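You operate a simulated robot arm through the tools that you are given. There is no shell and no other tool. Be economical: measure what you need, move in short steps, check, and stop when the job is done.

Carry out the task below with a simulated robot arm. There is one attempt and no reset: what you move stays moved.

Task
Put the pot labelled "25 ml" from the top of the steel table and the relief valve one in the black handle tub.
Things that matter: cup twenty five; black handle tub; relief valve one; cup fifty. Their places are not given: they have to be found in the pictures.

Only the result counts: the job must be done as asked and must still hold three seconds after the hand-in. Knocking over, shifting, dropping, spilling or breaking anything else fails it.

Robot
A 7-joint arm with a two-finger parallel gripper, fixed in place. Base frame: the origin is at the foot of the arm, x ahead of it, y to its left, z up; the work surface is at about z = 0.8. Readings come in m, degrees, newtons and seconds.
With the tool pointing down near the work surface it reaches from about 0.3 to 0.7 m from the base axis. Its first joint turns from -66.0 to 66.0 degrees. Payload 1.57 kg.
The tool frame sits at the grasp point between the pads (the TCP): z along the fingers, y along the line on which they close. The tips reach 0.03 m beyond it. Largest opening 0.11 m; finger width 0.024, thickness 0.012; the body of the gripper, 0.048 by 0.112 m, starts 0.078 m behind the TCP.
Orientation is told as [roll, pitch, yaw] about the base's x, y, z axes, in that order, counted from this pose: with the fingers straight down and closing along the base's y, the tool's x points along the base's -x, its y along +y and its z along -z.

Tools
- The arm moves only by the tool send_rows. Its argument "increments" is a list of rows, each a list of 7 numbers: the turn, a rotation vector about the base's x, y, z in degrees, then the shift along the base's x, y, z in m, then the finger opening in m, from 0 to 0.11. In form: [[ax, ay, az, dx, dy, dz, fingers], ...]. A call has 1 to 20 rows; each row shifts and turns the commanded pose from where the row before left it. Rows are played at 5 a second. More than 0.05 m and 8.6 degrees between two rows, or a gripper value outside its range, and nothing of the call is played. Where a pose cannot be reached the arm comes as near as it can. A force on the tool above 40 N (or 10 N above the force at the start of the call, whichever is more), or a blocked arm, ends the call early, and 0.2 s more pass. Each finger travels about 0.108 m/s and halts on what it meets, pressing with about 27 N; the grip force reading is that of the motor and also rises with nothing between the fingers. The clock runs only during rows and for 0.2 s after the last one: add rows that do not move to give the fingers time. The reply holds the time, the measured pose of the TCP, the force on the tool along the base axes, the opening and the grip force, in the units named above and with some noise, and new pictures: "views" is both (left out), scene, wrist or none.
- Cameras (640 x 400 px; columns grow to the right, rows downward): "scene" is fixed at [0.1606, -0.3999, 1.3847]; the picture's right is [0.77, -0.64, 0.00], its down [-0.48, -0.58, -0.66] and it looks along [0.42, 0.50, -0.75] (base axes); focal length 241 px, centre (320, 200). "wrist" rides on the gripper at [-0.036, 0, -0.08] in the tool frame; the picture's right is [0.00, -1.00, 0.00], its down [0.97, 0.00, -0.24] and it looks along [0.24, 0.00, 0.97] (tool axes); focal length 218 px, centre (320, 200).
- point_at(camera, pixels): there is no depth. For up to 12 entries [column, row, z] of the newest picture of that camera ("zoom" is the newest enlarged one), the place [x, y] in the base frame at which the ray of that pixel passes the height z, good to about 0.002 m. It takes no simulated time.
- close_up(camera, box): a new picture of the part [left, top, right, bottom] of that camera's present view, enlarged. It takes no simulated time.
- job_done(): hands the job in; it is judged then, once.

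Keep the steps short. Do not move on a guess: measure, check each grasp and each placing, and mend mistakes. In all there are 60 turns and 120 pictures (those below and enlarged ones count). Leave the gripper open and the arm clear of the work at the hand-in unless told otherwise, and finish with a single line.

The tools are called as a command line: name --pt "numbers of a row" for each row, then --argument value for the rest, lists and objects as JSON in quotes. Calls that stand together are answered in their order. send_rows: Moves the arm, as the interface text tells. Its arguments: {"type":"object","properties":{"increments":{"type":"array","items":{"type":"array","items":{"type":"number"}}},"views":{"type":"string","enum":["both","scene","wrist","none"]}},"required":["increments"]} The other tools are called the same way: point_at (camera, pixels) gives the place at which the rays of pixels pass given heights; close_up (camera, box) takes an enlarged picture of a part of a camera's view; job_done () hands the job in.

At the start:

```text
t: 0.0
tcp_pos: [0.4469, -0.0419, 1.1393]
tool_rot: [0.0, 0.0, 0.0]
ft_force: [0.0, -0.1, 0.6]
width: 0.1101
grasp_force: 0.1
```

scene: 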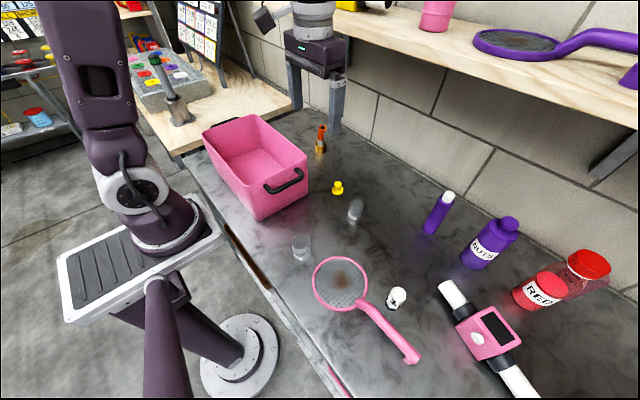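
wrist: 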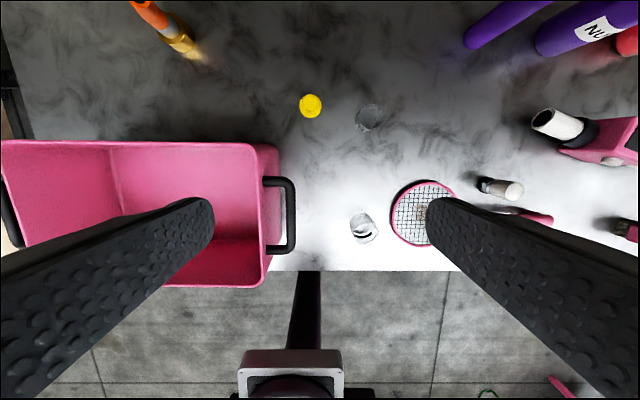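

I see the pink tub with black handles, two clear pots near scene (302,247) and (355,210), and a brass/orange valve at (320,140). I will enlarge these areas to read the labels.

close_up --camera "scene" --box '[270, 180, 398, 260]'

close_up --camera "wrist" --box '[330, 90, 426, 250]'

close_up --camera "scene" --box '[280, 110, 376, 170]'

close_up --camera "wrist" --box '[120, 0, 216, 60]'

```text
5.00 times, centred on (334, 220) of scene
```

zoom: 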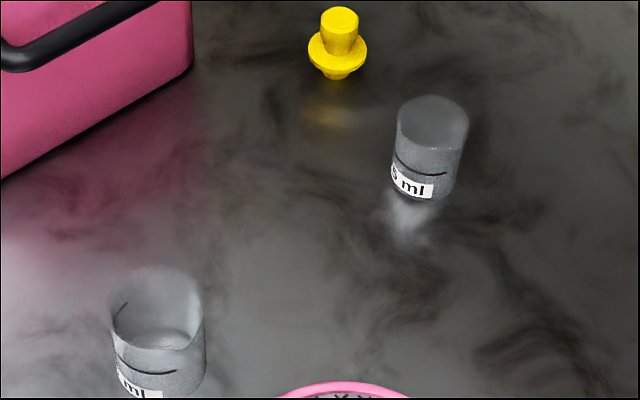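

```text
2.50 times, centred on (378, 170) of wrist
```

zoom: 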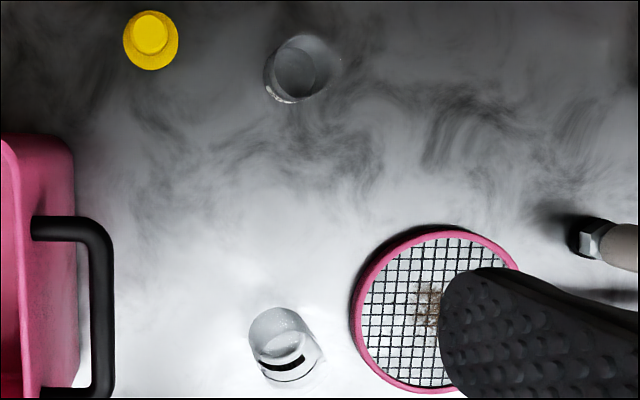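

```text
6.67 times, centred on (328, 140) of scene
```

zoom: 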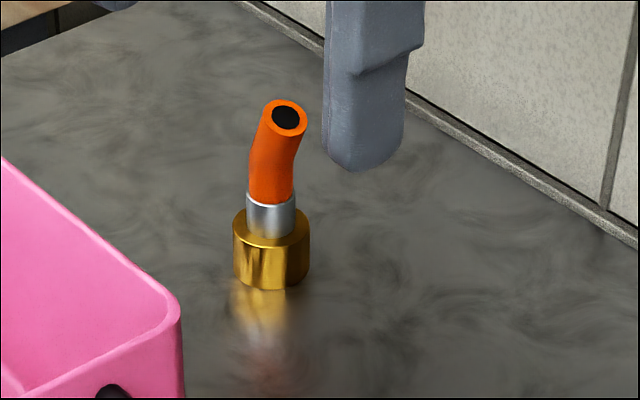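

```text
6.67 times, centred on (168, 30) of wrist
```

zoom: 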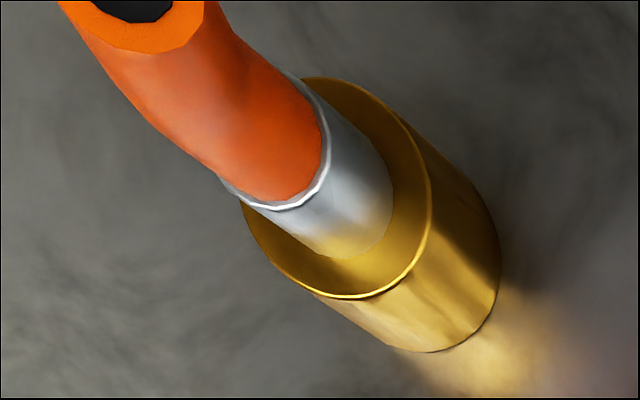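

The far pot appears to read "5 ml" with part of the label hidden. I will look closer at both labels, at the yellow item and at the rest of the scene, to find which is the relief valve.

close_up --camera "scene" --box '[342, 198, 374, 226]'

close_up --camera "scene" --box '[284, 230, 324, 270]'

close_up --camera "scene" --box '[326, 174, 350, 200]'

close_up --camera "scene" --box '[360, 270, 440, 320]'

close_up --camera "scene" --box '[120, 0, 280, 120]'

close_up --camera "scene" --box '[0, 0, 80, 140]'

```text
14.29 times, centred on (358, 212) of scene
```

zoom: 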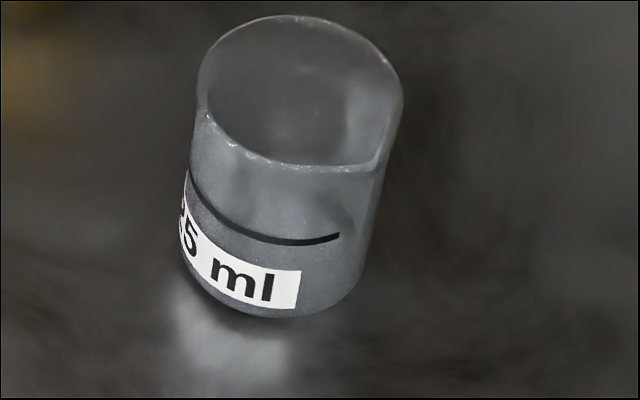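

```text
10.00 times, centred on (304, 250) of scene
```

zoom: 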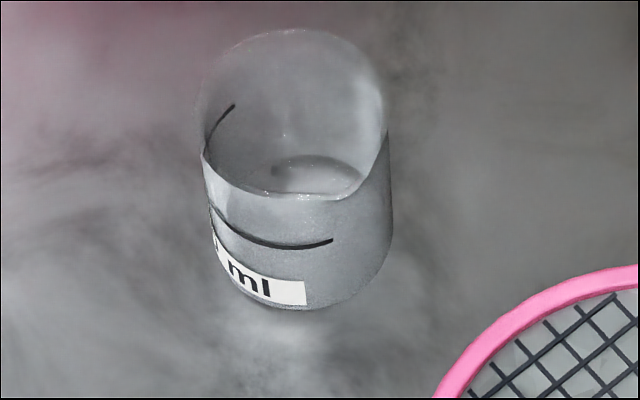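

```text
15.38 times, centred on (338, 187) of scene
```

zoom: 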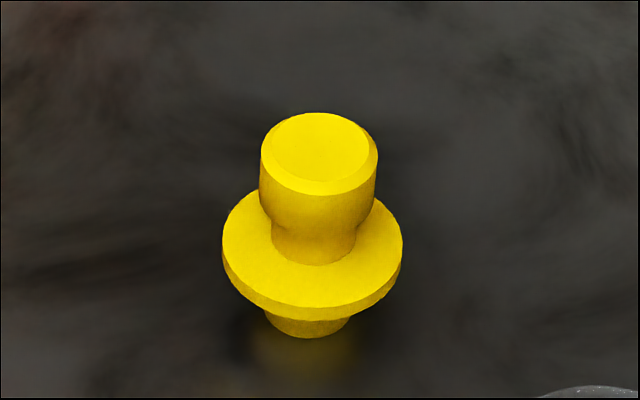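

```text
8.00 times, centred on (400, 295) of scene
```

zoom: 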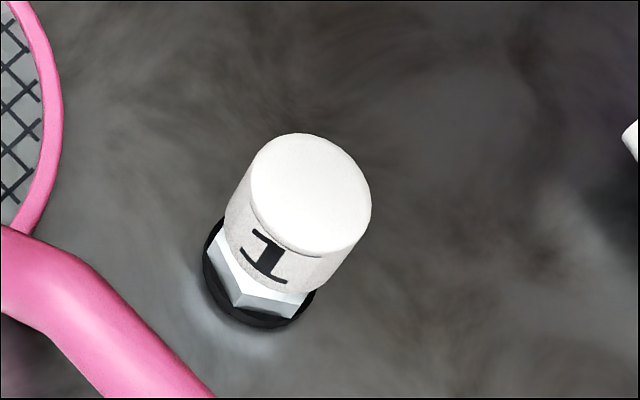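

```text
3.33 times, centred on (200, 60) of scene
```

zoom: 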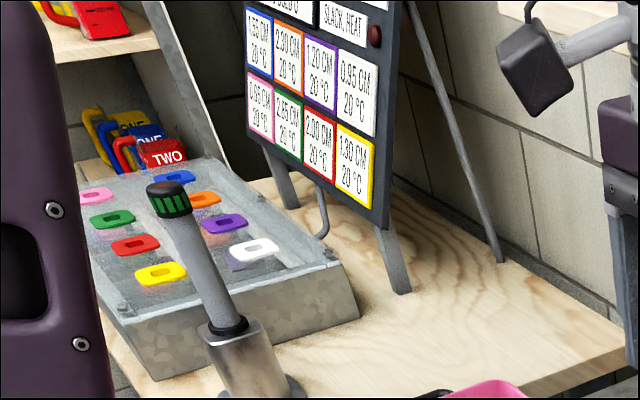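

```text
2.86 times, centred on (40, 70) of scene
```

zoom: 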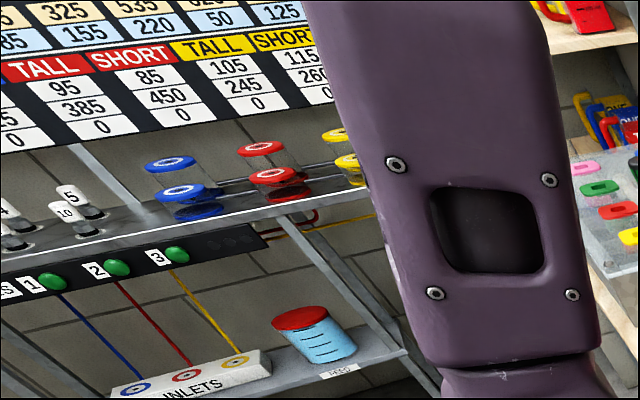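

The white cap with "1" on a hex body at (396,297) matches the numbered valves (4, 5, 10) on the left shelf, so it is relief valve one. The far pot reads "…5 ml", so it is the 25; the near one is the 50. Next I measure the places of all of them.

point_at --camera "scene" --pixels '[[354.6, 214.7, 0.8], [356.8, 203.5, 0.84], [392.5, 304.4, 0.8], [398.8, 294, 0.84], [302.5, 257, 0.8], [338, 193, 0.8], [255, 220, 0.8], [258, 172, 0.92], [308, 158, 0.92], [203, 132, 0.92], [243, 115, 0.92], [383, 312, 0.81]]'

point_at --camera "wrist" --pixels '[[369, 118, 0.8], [369, 118, 0.84], [512, 190, 0.84], [486, 185, 0.8], [363, 230, 0.82], [310, 106, 0.82], [260, 143, 0.92], [262, 287, 0.92], [278, 147, 0.92], [294, 180, 0.9], [294, 250, 0.9], [110, 142, 0.92]]'

close_up --camera "scene" --box '[190, 100, 318, 228]'

```text
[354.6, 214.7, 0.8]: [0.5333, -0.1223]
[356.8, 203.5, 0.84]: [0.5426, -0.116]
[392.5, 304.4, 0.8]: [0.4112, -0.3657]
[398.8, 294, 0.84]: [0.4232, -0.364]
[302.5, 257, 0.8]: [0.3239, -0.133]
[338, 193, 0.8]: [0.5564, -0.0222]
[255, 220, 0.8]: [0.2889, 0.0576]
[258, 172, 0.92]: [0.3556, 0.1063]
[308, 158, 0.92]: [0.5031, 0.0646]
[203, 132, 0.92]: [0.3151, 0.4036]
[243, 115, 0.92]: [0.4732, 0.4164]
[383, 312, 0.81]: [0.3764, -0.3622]
```

```text
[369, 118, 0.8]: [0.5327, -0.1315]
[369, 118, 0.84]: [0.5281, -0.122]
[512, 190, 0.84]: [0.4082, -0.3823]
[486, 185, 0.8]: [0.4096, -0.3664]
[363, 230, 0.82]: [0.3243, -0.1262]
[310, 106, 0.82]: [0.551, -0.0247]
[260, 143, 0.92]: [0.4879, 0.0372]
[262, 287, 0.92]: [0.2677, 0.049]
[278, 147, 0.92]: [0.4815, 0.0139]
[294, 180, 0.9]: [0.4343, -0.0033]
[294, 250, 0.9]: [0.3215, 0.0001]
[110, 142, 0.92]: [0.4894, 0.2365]
```

```text
3.12 times, centred on (254, 164) of scene
```

zoom: 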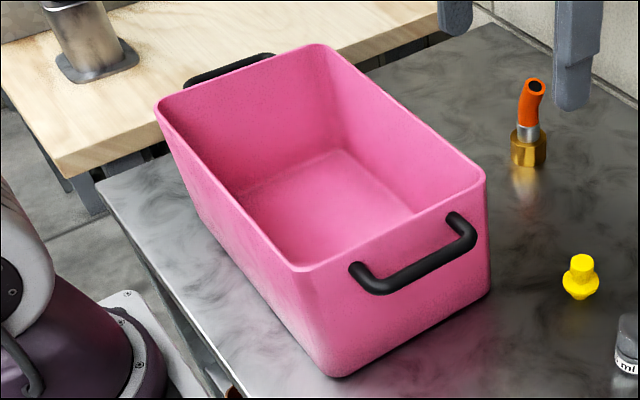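

The tub interior is clear to see. I will find its rim height by comparing both cameras at several heights: scene rim corners (306.8,168.5), (247,198), (202,145), (256.7,126), and wrist (275,143), (265,287).

point_at --camera "scene" --pixels '[[306.8, 168.5, 0.9], [306.8, 168.5, 0.94], [306.8, 168.5, 0.98], [247, 198, 0.9], [247, 198, 0.94], [247, 198, 0.98], [202, 145, 0.94], [256.7, 126, 0.94], [261, 240, 0.8], [260, 239, 0.8], [304, 201, 0.8]]'

point_at --camera "wrist" --pixels '[[276, 145, 0.9], [276, 145, 0.94], [276, 145, 0.98], [265, 286, 0.9], [265, 286, 0.94], [265, 286, 0.98], [496, 188, 0.82], [478, 186, 0.8]]'

close_up --camera "wrist" --box '[440, 160, 560, 235]'

```text
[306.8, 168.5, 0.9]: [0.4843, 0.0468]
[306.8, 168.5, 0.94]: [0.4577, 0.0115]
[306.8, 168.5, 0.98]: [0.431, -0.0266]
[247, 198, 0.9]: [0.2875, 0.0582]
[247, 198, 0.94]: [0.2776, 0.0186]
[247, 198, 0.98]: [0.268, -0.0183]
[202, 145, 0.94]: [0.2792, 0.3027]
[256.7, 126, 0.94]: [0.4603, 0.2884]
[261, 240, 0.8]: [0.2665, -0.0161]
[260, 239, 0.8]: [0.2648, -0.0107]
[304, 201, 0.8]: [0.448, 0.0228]
```

```text
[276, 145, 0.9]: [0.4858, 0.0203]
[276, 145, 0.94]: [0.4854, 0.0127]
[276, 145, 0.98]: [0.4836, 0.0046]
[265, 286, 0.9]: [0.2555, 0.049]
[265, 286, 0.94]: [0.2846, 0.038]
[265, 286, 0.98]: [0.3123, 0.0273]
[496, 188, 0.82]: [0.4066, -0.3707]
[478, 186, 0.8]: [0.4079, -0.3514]
```

```text
5.33 times, centred on (500, 198) of wrist
```

zoom: 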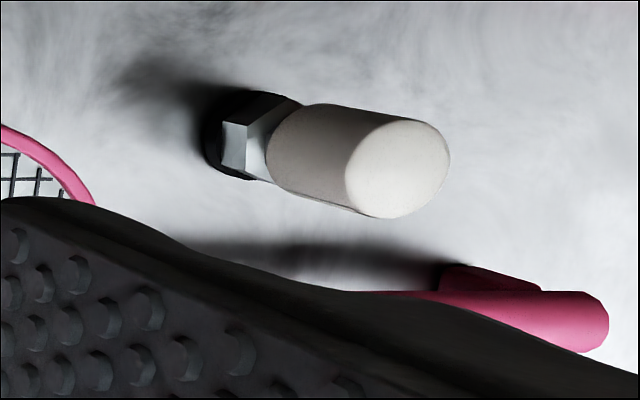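

Tub: rim is near z 0.93, interior about x 0.28–0.47, y 0.02–0.29. Pot 25 is at about (0.533,-0.125), valve at (0.410,-0.367), both cameras agree. Now I move to above the pot 25 and look again.

send_rows --pt "0 0 0 0.0172 -0.0164 -0.032 0.11" --pt "0 0 0 0.0172 -0.0164 -0.032 0.11" --pt "0 0 0 0.0172 -0.0164 -0.032 0.11" --pt "0 0 0 0.0172 -0.0164 -0.032 0.11" --pt "0 0 0 0.0172 -0.0164 -0.032 0.09" --pt "0 0 0 0 0 0 0.08"

```text
t: 1.4
tcp_pos: [0.5337, -0.1227, 0.9815]
tool_rot: [0.0, 0.0, 0.0]
ft_force: [-0.1, -0.1, 0.3]
width: 0.0799
grasp_force: 0.1
```

scene: 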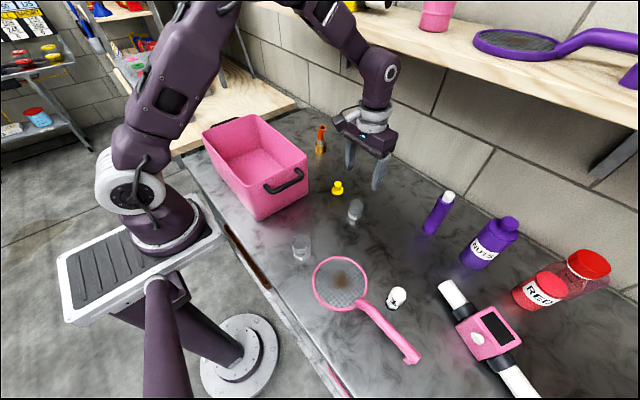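
wrist: 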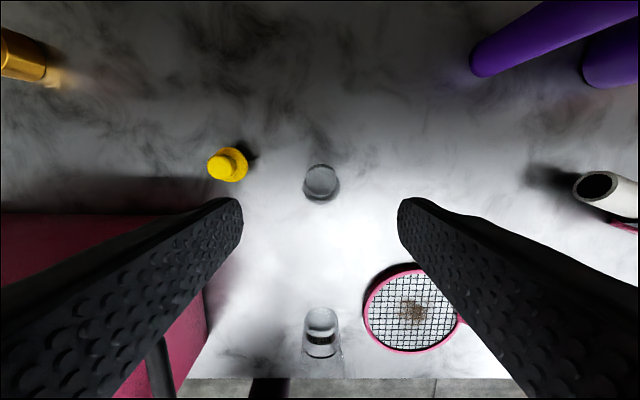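

The cup shows at wrist (321,182), with the yellow item at (228,164) about 0.1 m to its left. I enlarge and measure.

close_up --camera "wrist" --box '[280, 155, 360, 205]'

point_at --camera "wrist" --pixels '[[321, 184, 0.8], [321, 182, 0.84], [321, 182, 0.85], [303, 182, 0.85], [339, 182, 0.85], [245, 164, 0.81], [320, 348, 0.8]]'

```text
8.00 times, centred on (320, 180) of wrist
```

zoom: 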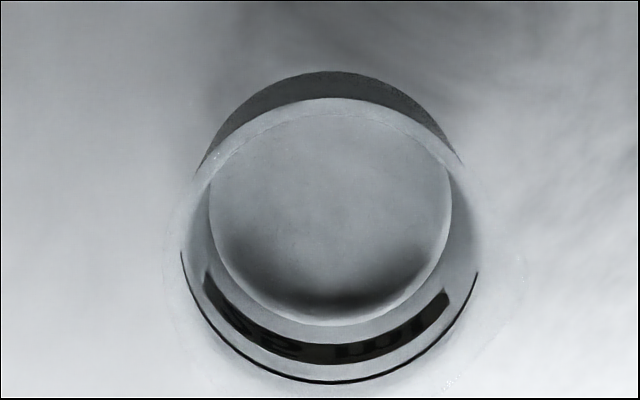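

```text
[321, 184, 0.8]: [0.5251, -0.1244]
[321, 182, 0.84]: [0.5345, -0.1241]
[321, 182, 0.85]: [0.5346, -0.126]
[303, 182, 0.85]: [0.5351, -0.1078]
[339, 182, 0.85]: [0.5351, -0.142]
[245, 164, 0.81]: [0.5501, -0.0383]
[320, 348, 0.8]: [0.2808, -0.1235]
```

Through the wall the far pot's label reads "25 ml" (mirrored), confirming it. Centre is (0.533,-0.125). I go down straight with 0.08 opening to z 0.838.

send_rows --pt "0 0 0 -0.001 -0.002 -0.04 0.08" --pt "0 0 0 0 0 -0.04 0.08" --pt "0 0 0 0 0 -0.035 0.08" --pt "0 0 0 0 0 -0.015 0.08" --pt "0 0 0 0 0 -0.013 0.08" --pt "0 0 0 0 0 0 0.08"

```text
t: 2.8
tcp_pos: [0.5332, -0.125, 0.8376]
tool_rot: [0.1, 0.0, 0.1]
ft_force: [1.1, -0.7, -0.2]
width: 0.0799
grasp_force: 0.1
```

scene: 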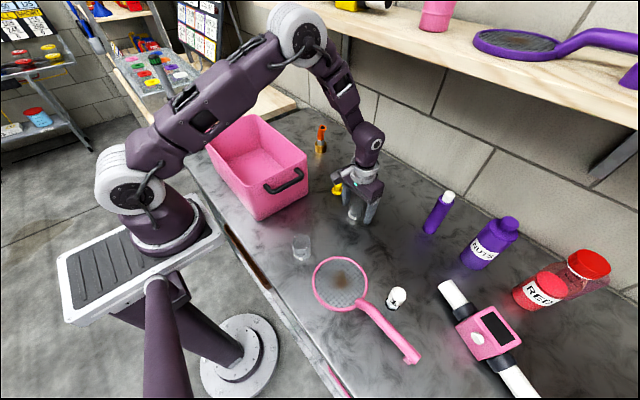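
wrist: 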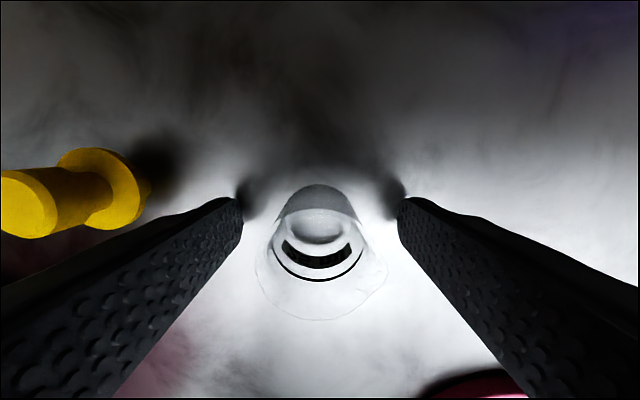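

The pot sits between the fingers; its base centre seems at (318,228). I check its x against the fingers.

point_at --camera "wrist" --pixels '[[318, 229, 0.803], [320, 265, 0.85], [258, 270, 0.85], [387, 270, 0.85], [322, 320, 0.85], [318, 185, 0.803]]'

close_up --camera "wrist" --box '[230, 170, 410, 330]'

```text
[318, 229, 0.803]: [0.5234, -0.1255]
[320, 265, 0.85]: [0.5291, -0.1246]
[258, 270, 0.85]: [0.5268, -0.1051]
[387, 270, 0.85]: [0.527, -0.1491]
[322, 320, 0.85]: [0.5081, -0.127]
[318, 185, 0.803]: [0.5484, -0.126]
```

```text
2.50 times, centred on (320, 250) of wrist
```

zoom: 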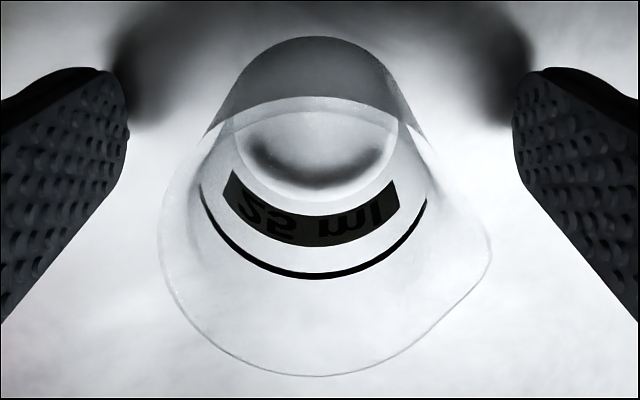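

"25 ml" is clearly readable. The pot's centre is about x 0.531; I shift -0.002 and close the fingers.

send_rows --pt "0 0 0 -0.002 -0.001 0 0.06" --pt "0 0 0 0 0 0 0.05" --pt "0 0 0 0 0 0 0.04" --pt "0 0 0 0 0 0 0.03" --pt "0 0 0 0 0 0 0.025" --pt "0 0 0 0 0 0 0.025" --views "wrist"

```text
t: 4.2
tcp_pos: [0.5313, -0.1267, 0.8386]
tool_rot: [0.0, 0.1, 0.0]
ft_force: [-0.2, 0.5, -0.8]
width: 0.0399
grasp_force: 27.1
```

wrist: 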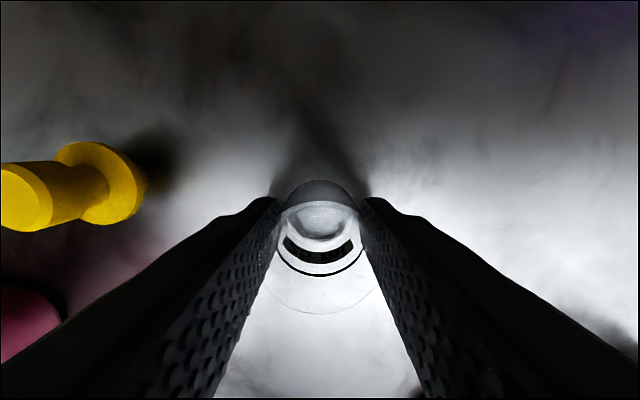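

Grip holds at 0.040 m and 27 N. I lift straight up and check.

send_rows --pt "0 0 0 0 0 0.01 0.025" --pt "0 0 0 0 0 0.03 0.025" --pt "0 0 0 0 0 0.04 0.025" --pt "0 0 0 0 0 0.04 0.025" --pt "0 0 0 0 0 0.04 0.025" --pt "0 0 0 0 0 0.03 0.025" --pt "0 0 0 0 0 0.02 0.025"

```text
t: 5.8
tcp_pos: [0.5302, -0.126, 1.048]
tool_rot: [0.0, 0.1, 0.0]
ft_force: [0.0, 0.3, 0.3]
width: 0.0401
grasp_force: 26.6
```

scene: 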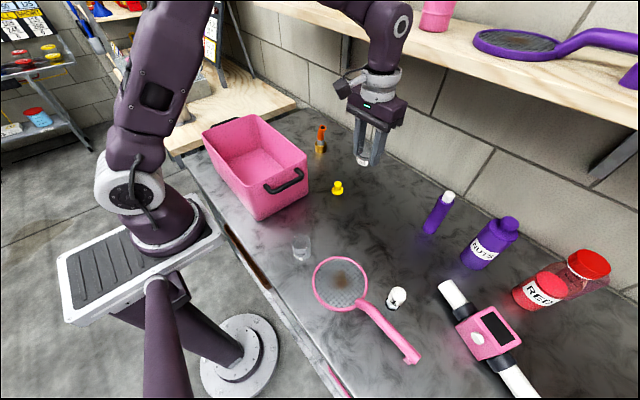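
wrist: 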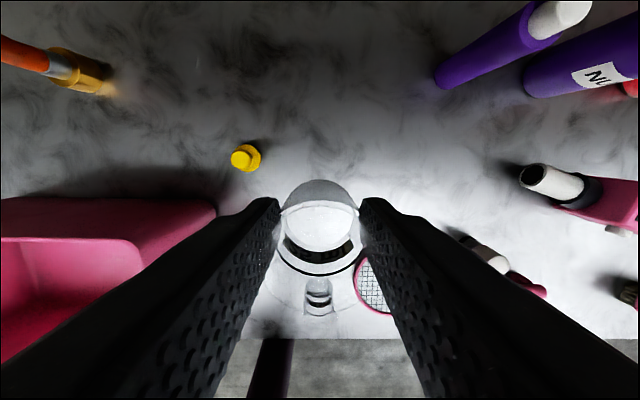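

The pot is in the grip. I carry it to above the tub, at about (0.385, 0.20).

send_rows --pt "0 0 0 -0.0075 0.016 0 0.025" --pt "0 0 0 -0.0145 0.033 0 0.025" --pt "0 0 0 -0.0145 0.033 0 0.025" --pt "0 0 0 -0.0145 0.033 0 0.025" --pt "0 0 0 -0.0145 0.033 0 0.025" --pt "0 0 0 -0.0145 0.033 0 0.025" --pt "0 0 0 -0.0145 0.033 0 0.025" --pt "0 0 0 -0.0145 0.033 0 0.025" --pt "0 0 0 -0.0145 0.033 0 0.025" --pt "0 0 0 -0.0145 0.033 0 0.025" --pt "0 0 0 -0.007 0.013 0 0.025" --pt "0 0 0 0 0 0 0.025"

```text
t: 8.4
tcp_pos: [0.385, 0.1994, 1.0462]
tool_rot: [0.0, 0.0, 0.1]
ft_force: [0.0, -0.9, -0.1]
width: 0.0399
grasp_force: 27.1
```

scene: 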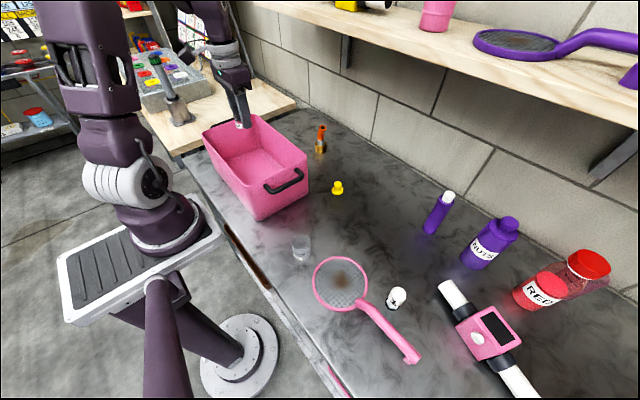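
wrist: 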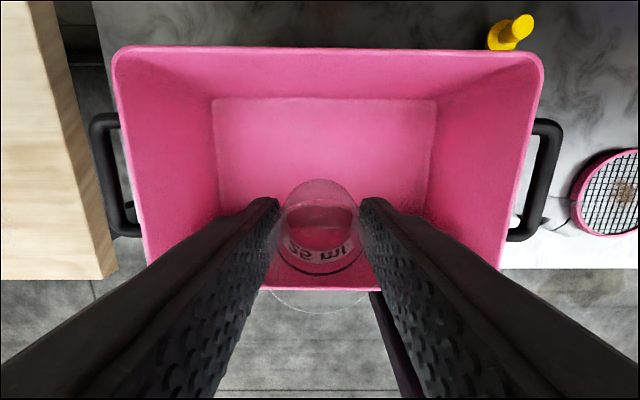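

I see the tub's whole opening. I measure rim and floor corners in this view.

point_at --camera "wrist" --pixels '[[212, 98, 0.805], [437, 98, 0.805], [220, 215, 0.805], [428, 190, 0.805], [120, 50, 0.93], [540, 58, 0.93], [146, 255, 0.93], [502, 265, 0.93], [330, 290, 0.93]]'

```text
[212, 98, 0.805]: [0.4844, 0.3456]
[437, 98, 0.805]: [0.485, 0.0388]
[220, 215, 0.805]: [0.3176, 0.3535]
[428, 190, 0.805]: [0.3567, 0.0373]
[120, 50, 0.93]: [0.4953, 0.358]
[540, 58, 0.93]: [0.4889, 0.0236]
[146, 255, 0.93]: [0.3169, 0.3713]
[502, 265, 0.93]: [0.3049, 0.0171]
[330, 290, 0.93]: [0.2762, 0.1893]
```

Interior spans about x 0.29–0.48, y 0.04–0.35. I shift to y 0.245 to leave room for the valve and lower to z 0.86, well above the expected floor contact (~0.845).

send_rows --pt "0 0 0 0 0.025 0 0.025" --pt "0 0 0 0 0.02 0 0.025" --pt "0 0 0 0 0 -0.03 0.025" --pt "0 0 0 0 0 -0.04 0.025" --pt "0 0 0 0 0 -0.04 0.025" --pt "0 0 0 0 0 -0.04 0.025" --pt "0 0 0 0 0 -0.025 0.025" --pt "0 0 0 0 0 -0.013 0.025" --pt "0 0 0 0 0 0 0.025"

```text
t: 10.4
tcp_pos: [0.3865, 0.2444, 0.8592]
tool_rot: [0.0, -0.1, 0.0]
ft_force: [1.0, 0.5, -0.4]
width: 0.0402
grasp_force: 27.3
```

scene: 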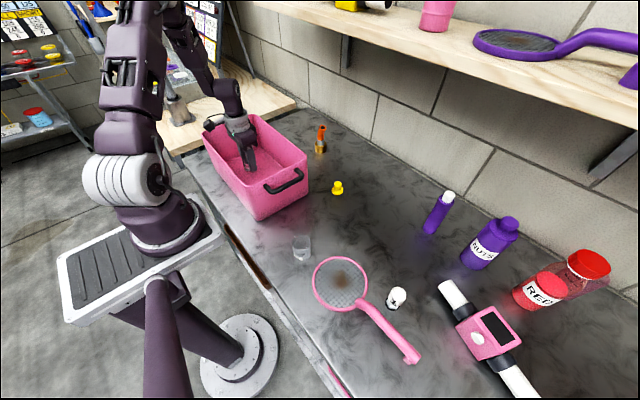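
wrist: 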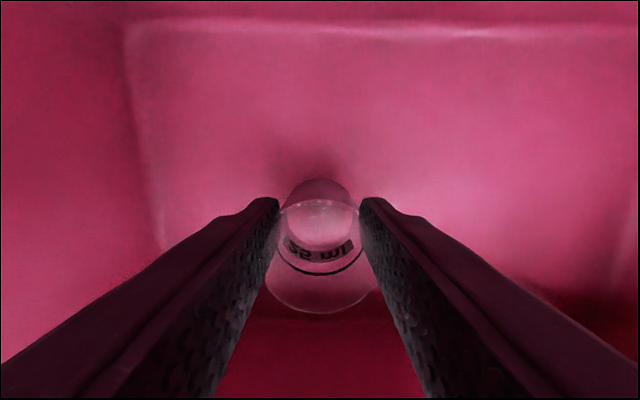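

No contact yet. I lower in 4 mm steps and watch the force.

send_rows --pt "0 0 0 0 0 -0.004 0.025" --pt "0 0 0 0 0 -0.004 0.025" --pt "0 0 0 0 0 -0.004 0.025" --pt "0 0 0 0 0 0 0.025" --views "none"

```text
t: 11.4
tcp_pos: [0.386, 0.2449, 0.8464]
tool_rot: [0.0, 0.0, 0.0]
ft_force: [-0.4, 0.5, 0.4]
width: 0.0399
grasp_force: 27.2
```

send_rows --pt "0 0 0 0 0 -0.002 0.025" --pt "0 0 0 0 0 0 0.025" --views "none"

```text
t: 12.0
tcp_pos: [0.3852, 0.2444, 0.8458]
tool_rot: [0.0, -0.1, -0.1]
ft_force: [0.3, 0.6, -0.2]
width: 0.0401
grasp_force: 27.2
```

Still free at about 0.845. Two more small steps.

send_rows --pt "0 0 0 0 0 -0.002 0.025" --pt "0 0 0 0 0 0 0.025" --views "none"

send_rows --pt "0 0 0 0 0 -0.0015 0.025" --pt "0 0 0 0 0 0 0.025" --views "wrist"

```text
t: 12.6
tcp_pos: [0.3863, 0.2448, 0.8435]
tool_rot: [0.0, 0.0, -0.1]
ft_force: [-0.4, 0.5, -0.9]
width: 0.0402
grasp_force: 27.1
```

```text
t: 13.2
tcp_pos: [0.3867, 0.2446, 0.8422]
tool_rot: [0.1, 0.0, 0.0]
ft_force: [-2.0, -0.8, 10.8]
width: 0.0401
grasp_force: 26.8
```

wrist: 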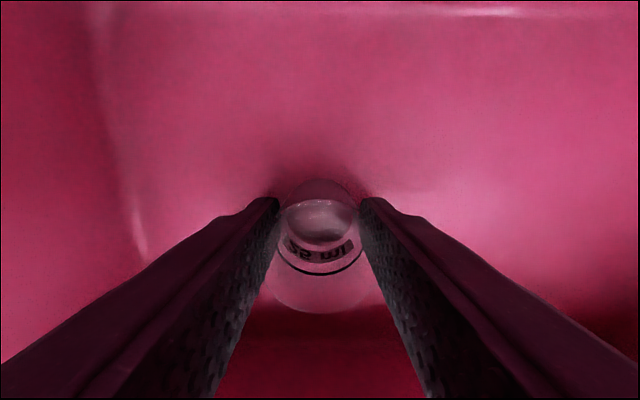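

The upward force of 10.8 N shows the pot is on the tub floor. I raise 1 mm, open to 0.07, and rise straight up.

send_rows --pt "0 0 0 0 0 0.001 0.025" --pt "0 0 0 0 0 0 0.045" --pt "0 0 0 0 0 0 0.055" --pt "0 0 0 0 0 0 0.07" --pt "0 0 0 0 0 0 0.07" --pt "0 0 0 0 0 0.02 0.07" --pt "0 0 0 0 0 0.04 0.07" --pt "0 0 0 0 0 0.05 0.07" --pt "0 0 0 0 0 0.05 0.07" --pt "0 0 0 0 0 0.04 0.07" --pt "0 0 0 0 0 0 0.07"

```text
t: 15.6
tcp_pos: [0.3863, 0.2442, 1.0438]
tool_rot: [0.1, 0.0, 0.2]
ft_force: [0.3, 0.6, 0.1]
width: 0.0698
grasp_force: 0.2
```

scene: 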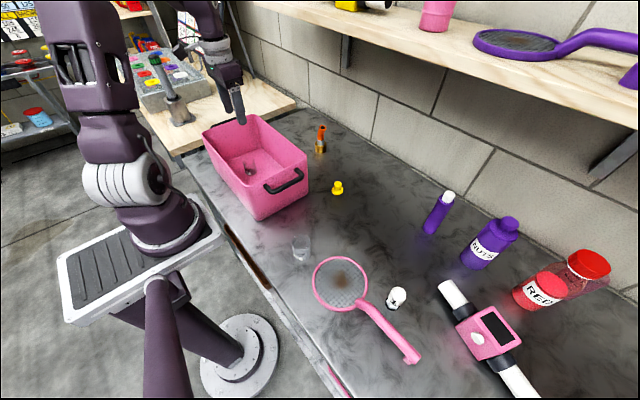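
wrist: 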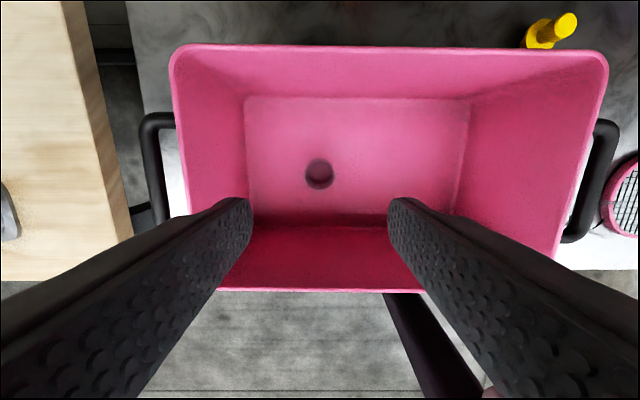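

The pot stands upright in the tub at wrist (319,174). Now I move to above the valve at (0.410,-0.367), z 1.0.

send_rows --pt "0 0 0 0.0016 -0.0408 0 0.07" --pt "0 0 0 0.0016 -0.0408 0 0.07" --pt "0 0 0 0.0016 -0.0408 0 0.07" --pt "0 0 0 0.0016 -0.0408 0 0.07" --pt "0 0 0 0.0016 -0.0408 0 0.07" --pt "0 0 0 0.0016 -0.0408 0 0.07" --pt "0 0 0 0.0016 -0.0408 0 0.07" --pt "0 0 0 0.0016 -0.0408 0 0.07" --pt "0 0 0 0.0016 -0.0408 0 0.07" --pt "0 0 0 0.0016 -0.0408 0 0.07" --pt "0 0 0 0.0016 -0.0408 0 0.07" --pt "0 0 0 0.0016 -0.0408 -0.012 0.07" --pt "0 0 0 0.0016 -0.0408 -0.012 0.07" --pt "0 0 0 0.0016 -0.0408 -0.012 0.07" --pt "0 0 0 0.0016 -0.0408 -0.012 0.07" --pt "0 0 0 0 0 0 0.07"

```text
t: 19.0
tcp_pos: [0.4095, -0.3677, 0.9943]
tool_rot: [0.1, 0.0, 0.0]
ft_force: [0.7, 0.6, -0.1]
width: 0.0699
grasp_force: 0.0
```

scene: 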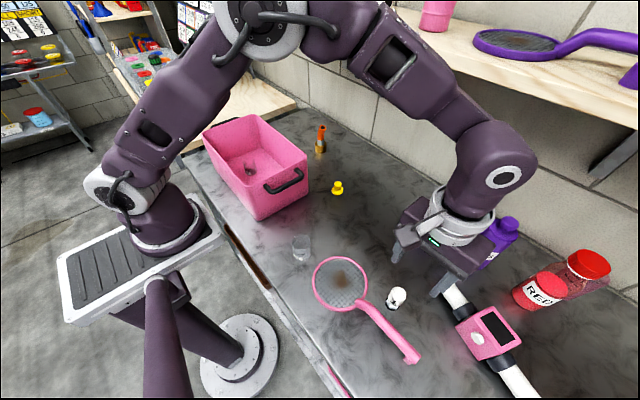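
wrist: 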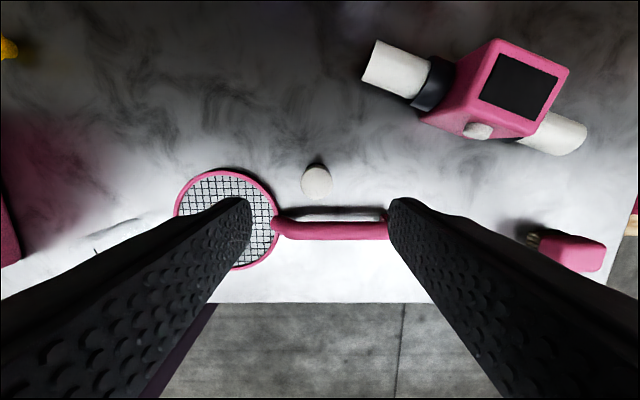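

The valve cap is at wrist (316,181), the skimmer head's rim edge near (278,215) and its handle at row 215–235. I measure these.

point_at --camera "wrist" --pixels '[[316, 181, 0.855], [316, 179, 0.8], [276, 200, 0.81], [270, 190, 0.81], [280, 215, 0.815], [318, 222, 0.82], [318, 222, 0.84], [316, 207, 0.8], [301, 181, 0.855], [332, 181, 0.855], [410, 105, 0.82]]'

close_up --camera "wrist" --box '[240, 140, 400, 250]'

close_up --camera "scene" --box '[310, 250, 430, 370]'

```text
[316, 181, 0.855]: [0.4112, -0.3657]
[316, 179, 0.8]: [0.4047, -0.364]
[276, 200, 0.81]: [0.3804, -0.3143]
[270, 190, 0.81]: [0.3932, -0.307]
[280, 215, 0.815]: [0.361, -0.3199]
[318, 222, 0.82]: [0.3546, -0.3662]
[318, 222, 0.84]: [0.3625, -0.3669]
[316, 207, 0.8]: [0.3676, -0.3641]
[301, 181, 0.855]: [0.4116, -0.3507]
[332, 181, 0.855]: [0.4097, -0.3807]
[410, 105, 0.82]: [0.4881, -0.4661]
```

```text
3.64 times, centred on (320, 195) of wrist
```

zoom: 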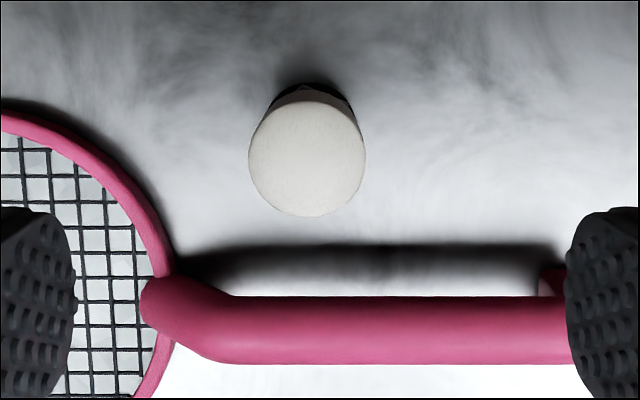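

```text
3.33 times, centred on (370, 310) of scene
```

zoom: 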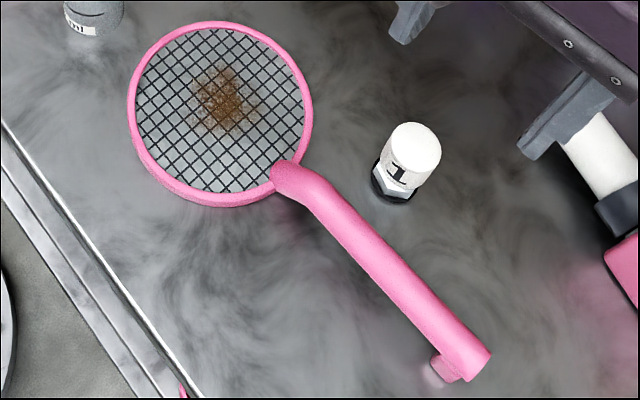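

Cap is about 0.031 m wide, centred (0.411,-0.366); with 0.06 opening the fingers clear the skimmer (nearest edge x<0.38 / y>-0.31). I go down to z 0.845.

send_rows --pt "0 0 0 0.001 0.0015 -0.03 0.06" --pt "0 0 0 0 0 -0.04 0.06" --pt "0 0 0 0 0 -0.035 0.06" --pt "0 0 0 0 0 -0.02 0.06" --pt "0 0 0 0 0 -0.014 0.06" --pt "0 0 0 0 0 -0.01 0.06" --pt "0 0 0 0 0 0 0.06"

```text
t: 20.6
tcp_pos: [0.4108, -0.3672, 0.8473]
tool_rot: [0.0, 0.0, 0.0]
ft_force: [0.0, -0.5, -0.2]
width: 0.06
grasp_force: 0.1
```

scene: 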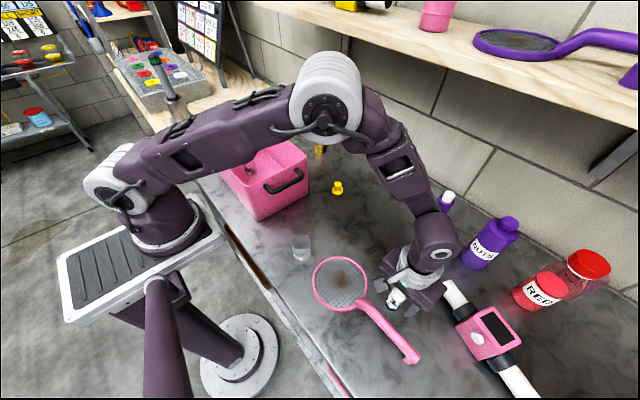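
wrist: 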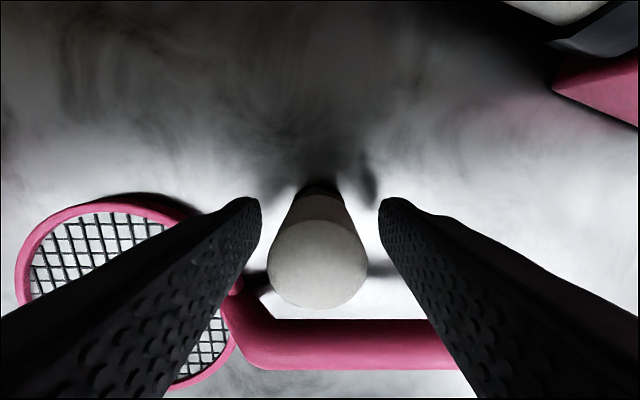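

The cap lies centred between the fingers and nothing is touched. I close.

point_at --camera "wrist" --pixels '[[318, 263, 0.857], [319, 205, 0.815]]'

send_rows --pt "0 0 0 0 0 0 0.05" --pt "0 0 0 0 0 0 0.04" --pt "0 0 0 0 0 0 0.03" --pt "0 0 0 0 0 0 0.022" --pt "0 0 0 0 0 0 0.018" --pt "0 0 0 0 0 0 0.018" --views "wrist"

```text
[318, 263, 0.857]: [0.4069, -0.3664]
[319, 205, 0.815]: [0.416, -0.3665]
```

```text
t: 22.0
tcp_pos: [0.4096, -0.3654, 0.8453]
tool_rot: [0.0, -0.1, -0.1]
ft_force: [1.2, 1.0, -0.8]
width: 0.0311
grasp_force: 26.6
```

wrist: 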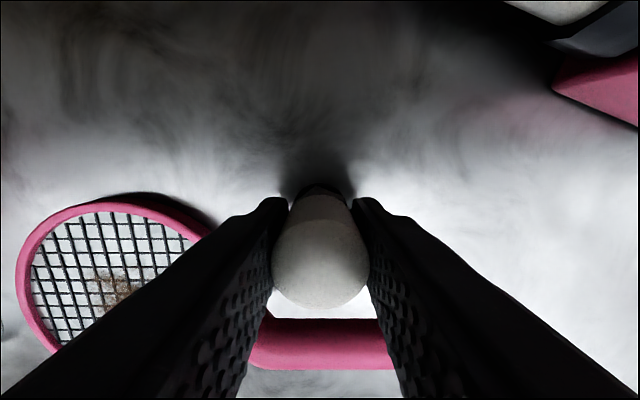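

Grip at 0.031 m, as expected. I lift straight up.

send_rows --pt "0 0 0 0 0 0.01 0.018" --pt "0 0 0 0 0 0.03 0.018" --pt "0 0 0 0 0 0.04 0.018" --pt "0 0 0 0 0 0.04 0.018" --pt "0 0 0 0 0 0.04 0.018" --pt "0 0 0 0 0 0.03 0.018" --pt "0 0 0 0 0 0.01 0.018" --pt "0 0 0 0 0 0 0.018"

```text
t: 23.8
tcp_pos: [0.4107, -0.3675, 1.0464]
tool_rot: [0.0, 0.0, 0.1]
ft_force: [0.4, -0.4, -2.6]
width: 0.0312
grasp_force: 27.2
```

scene: 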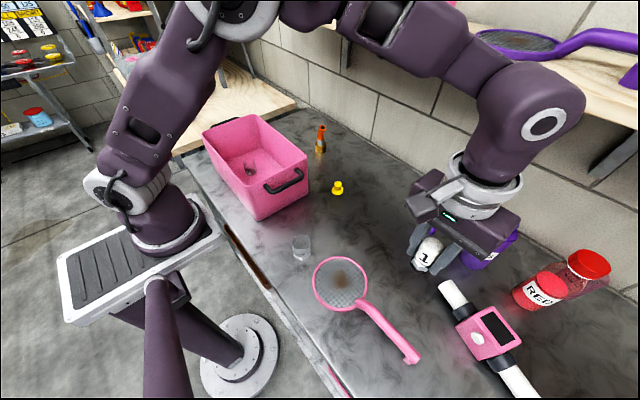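
wrist: 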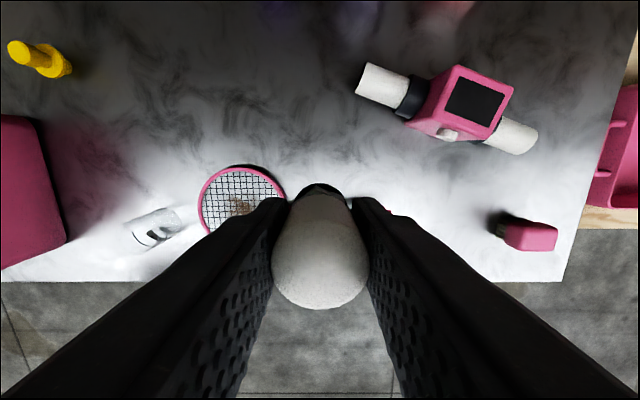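

The valve "1" is held. I carry it to above the tub at (0.385, 0.13).

send_rows --pt "0 0 0 -0.001 0.0195 0 0.018" --pt "0 0 0 -0.002 0.038 0 0.018" --pt "0 0 0 -0.002 0.038 0 0.018" --pt "0 0 0 -0.002 0.038 0 0.018" --pt "0 0 0 -0.002 0.038 0 0.018" --pt "0 0 0 -0.002 0.038 0 0.018" --pt "0 0 0 -0.002 0.038 0 0.018" --pt "0 0 0 -0.002 0.038 0 0.018" --pt "0 0 0 -0.002 0.038 0 0.018" --pt "0 0 0 -0.002 0.038 0 0.018" --pt "0 0 0 -0.002 0.038 0 0.018" --pt "0 0 0 -0.002 0.038 0 0.018" --pt "0 0 0 -0.002 0.038 0 0.018" --pt "0 0 0 -0.001 0.02 0 0.018" --pt "0 0 0 0 0 0 0.018"

```text
t: 27.0
tcp_pos: [0.3841, 0.1302, 1.0457]
tool_rot: [0.1, 0.0, 0.0]
ft_force: [-0.3, 0.2, -2.8]
width: 0.0312
grasp_force: 27.2
```

scene: 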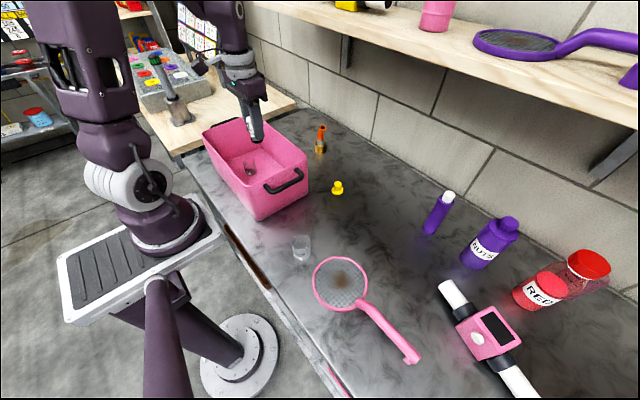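
wrist: 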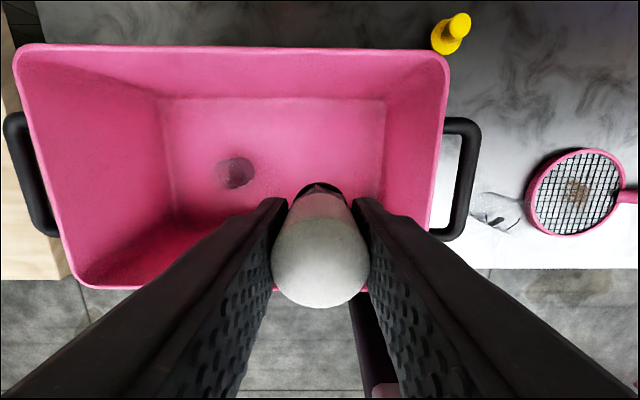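

Clear of the pot and walls. I lower to z 0.858, then search for the floor with small steps.

send_rows --pt "0 0 0 0 0 -0.03 0.018" --pt "0 0 0 0 0 -0.04 0.018" --pt "0 0 0 0 0 -0.04 0.018" --pt "0 0 0 0 0 -0.04 0.018" --pt "0 0 0 0 0 -0.025 0.018" --pt "0 0 0 0 0 -0.013 0.018" --pt "0 0 0 0 0 -0.003 0.018" --pt "0 0 0 0 0 -0.003 0.018" --pt "0 0 0 0 0 0 0.018"

send_rows --pt "0 0 0 0 0 -0.0015 0.018" --pt "0 0 0 0 0 0 0.018" --views "none"

```text
t: 29.0
tcp_pos: [0.3845, 0.1296, 0.851]
tool_rot: [0.0, 0.0, 0.0]
ft_force: [0.3, -0.6, -2.4]
width: 0.0312
grasp_force: 27.1
```

scene: 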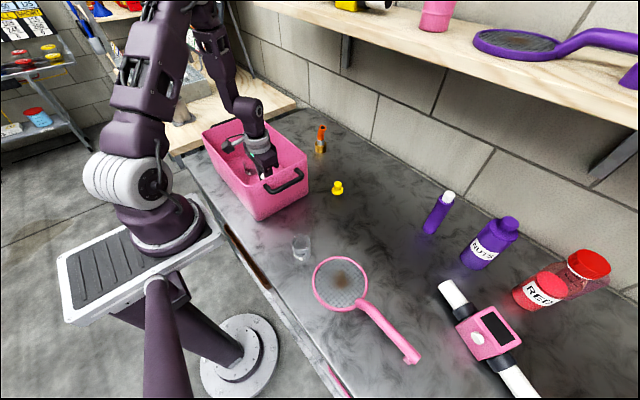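
wrist: 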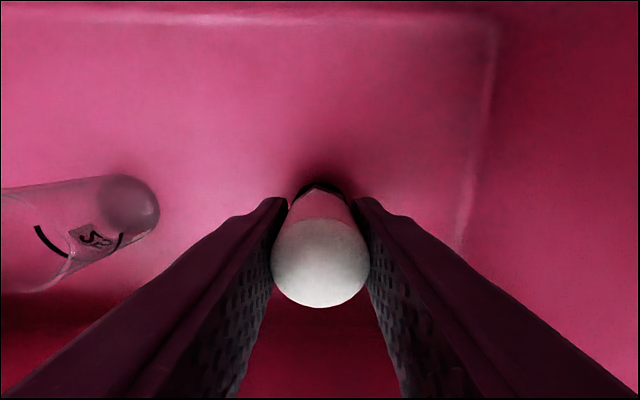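

```text
t: 29.6
tcp_pos: [0.3856, 0.1289, 0.8508]
tool_rot: [-0.1, 0.0, 0.0]
ft_force: [-3.2, -0.5, 19.6]
width: 0.0312
grasp_force: 26.8
```

The force jumped to 19.6 N: the valve is on the floor. I ease up 1 mm, open to 0.06 and rise straight.

send_rows --pt "0 0 0 0 0 0.001 0.018" --pt "0 0 0 0 0 0 0.035" --pt "0 0 0 0 0 0 0.045" --pt "0 0 0 0 0 0 0.06" --pt "0 0 0 0 0 0 0.06" --pt "0 0 0 0 0 0.02 0.06" --pt "0 0 0 0 0 0.04 0.06" --pt "0 0 0 0 0 0.05 0.06" --pt "0 0 0 0 0 0.05 0.06" --pt "0 0 0 0 0 0.04 0.06" --pt "0 0 0 0 0 0.04 0.06" --pt "0 0 0 0 0 0 0.06"

```text
t: 32.2
tcp_pos: [0.384, 0.1298, 1.091]
tool_rot: [-0.1, 0.0, 0.0]
ft_force: [-0.2, -0.4, -0.1]
width: 0.06
grasp_force: 0.1
```

scene: 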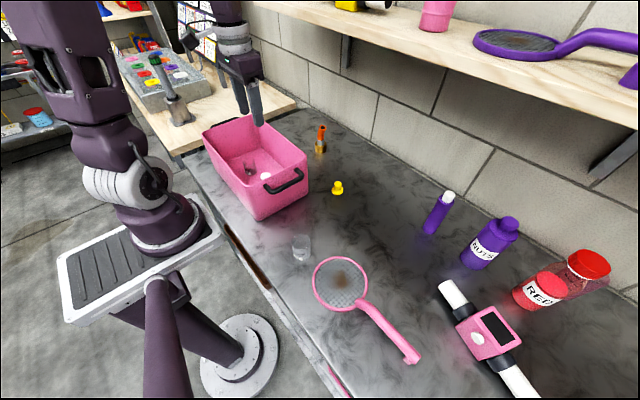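
wrist: 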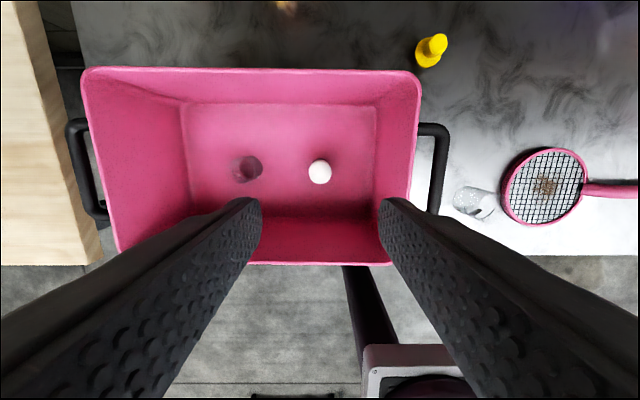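

Both the pot (248,168) and the valve (320,171) stand upright in the tub, and the other items have not moved. I open the gripper fully and back off a little further up and aside.

send_rows --pt "0 0 0 0.01 -0.03 0.02 0.11" --pt "0 0 0 0.01 -0.04 0.02 0.11" --pt "0 0 0 0.01 -0.04 0.01 0.11" --pt "0 0 0 0.01 -0.04 0 0.11" --pt "0 0 0 0 0 0 0.11"

```text
t: 33.4
tcp_pos: [0.425, -0.0212, 1.1413]
tool_rot: [0.0, -0.1, 0.0]
ft_force: [0.2, 0.9, -0.2]
width: 0.1098
grasp_force: 0.0
```

scene: 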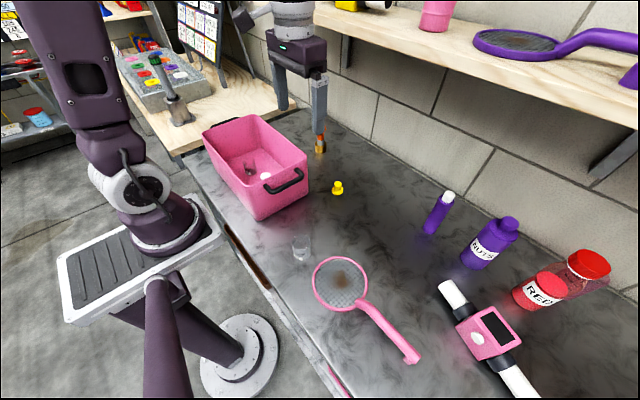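
wrist: 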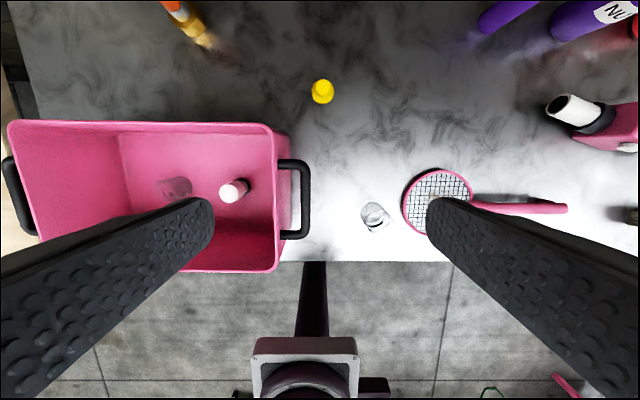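

Everything is at rest, the gripper is open and the arm is clear. I hand the job in.

job_done

```text
The job is handed in.
```

The "25 ml" pot and relief valve one are both standing upright in the black handle tub, nothing else was moved, and the job is handed in.
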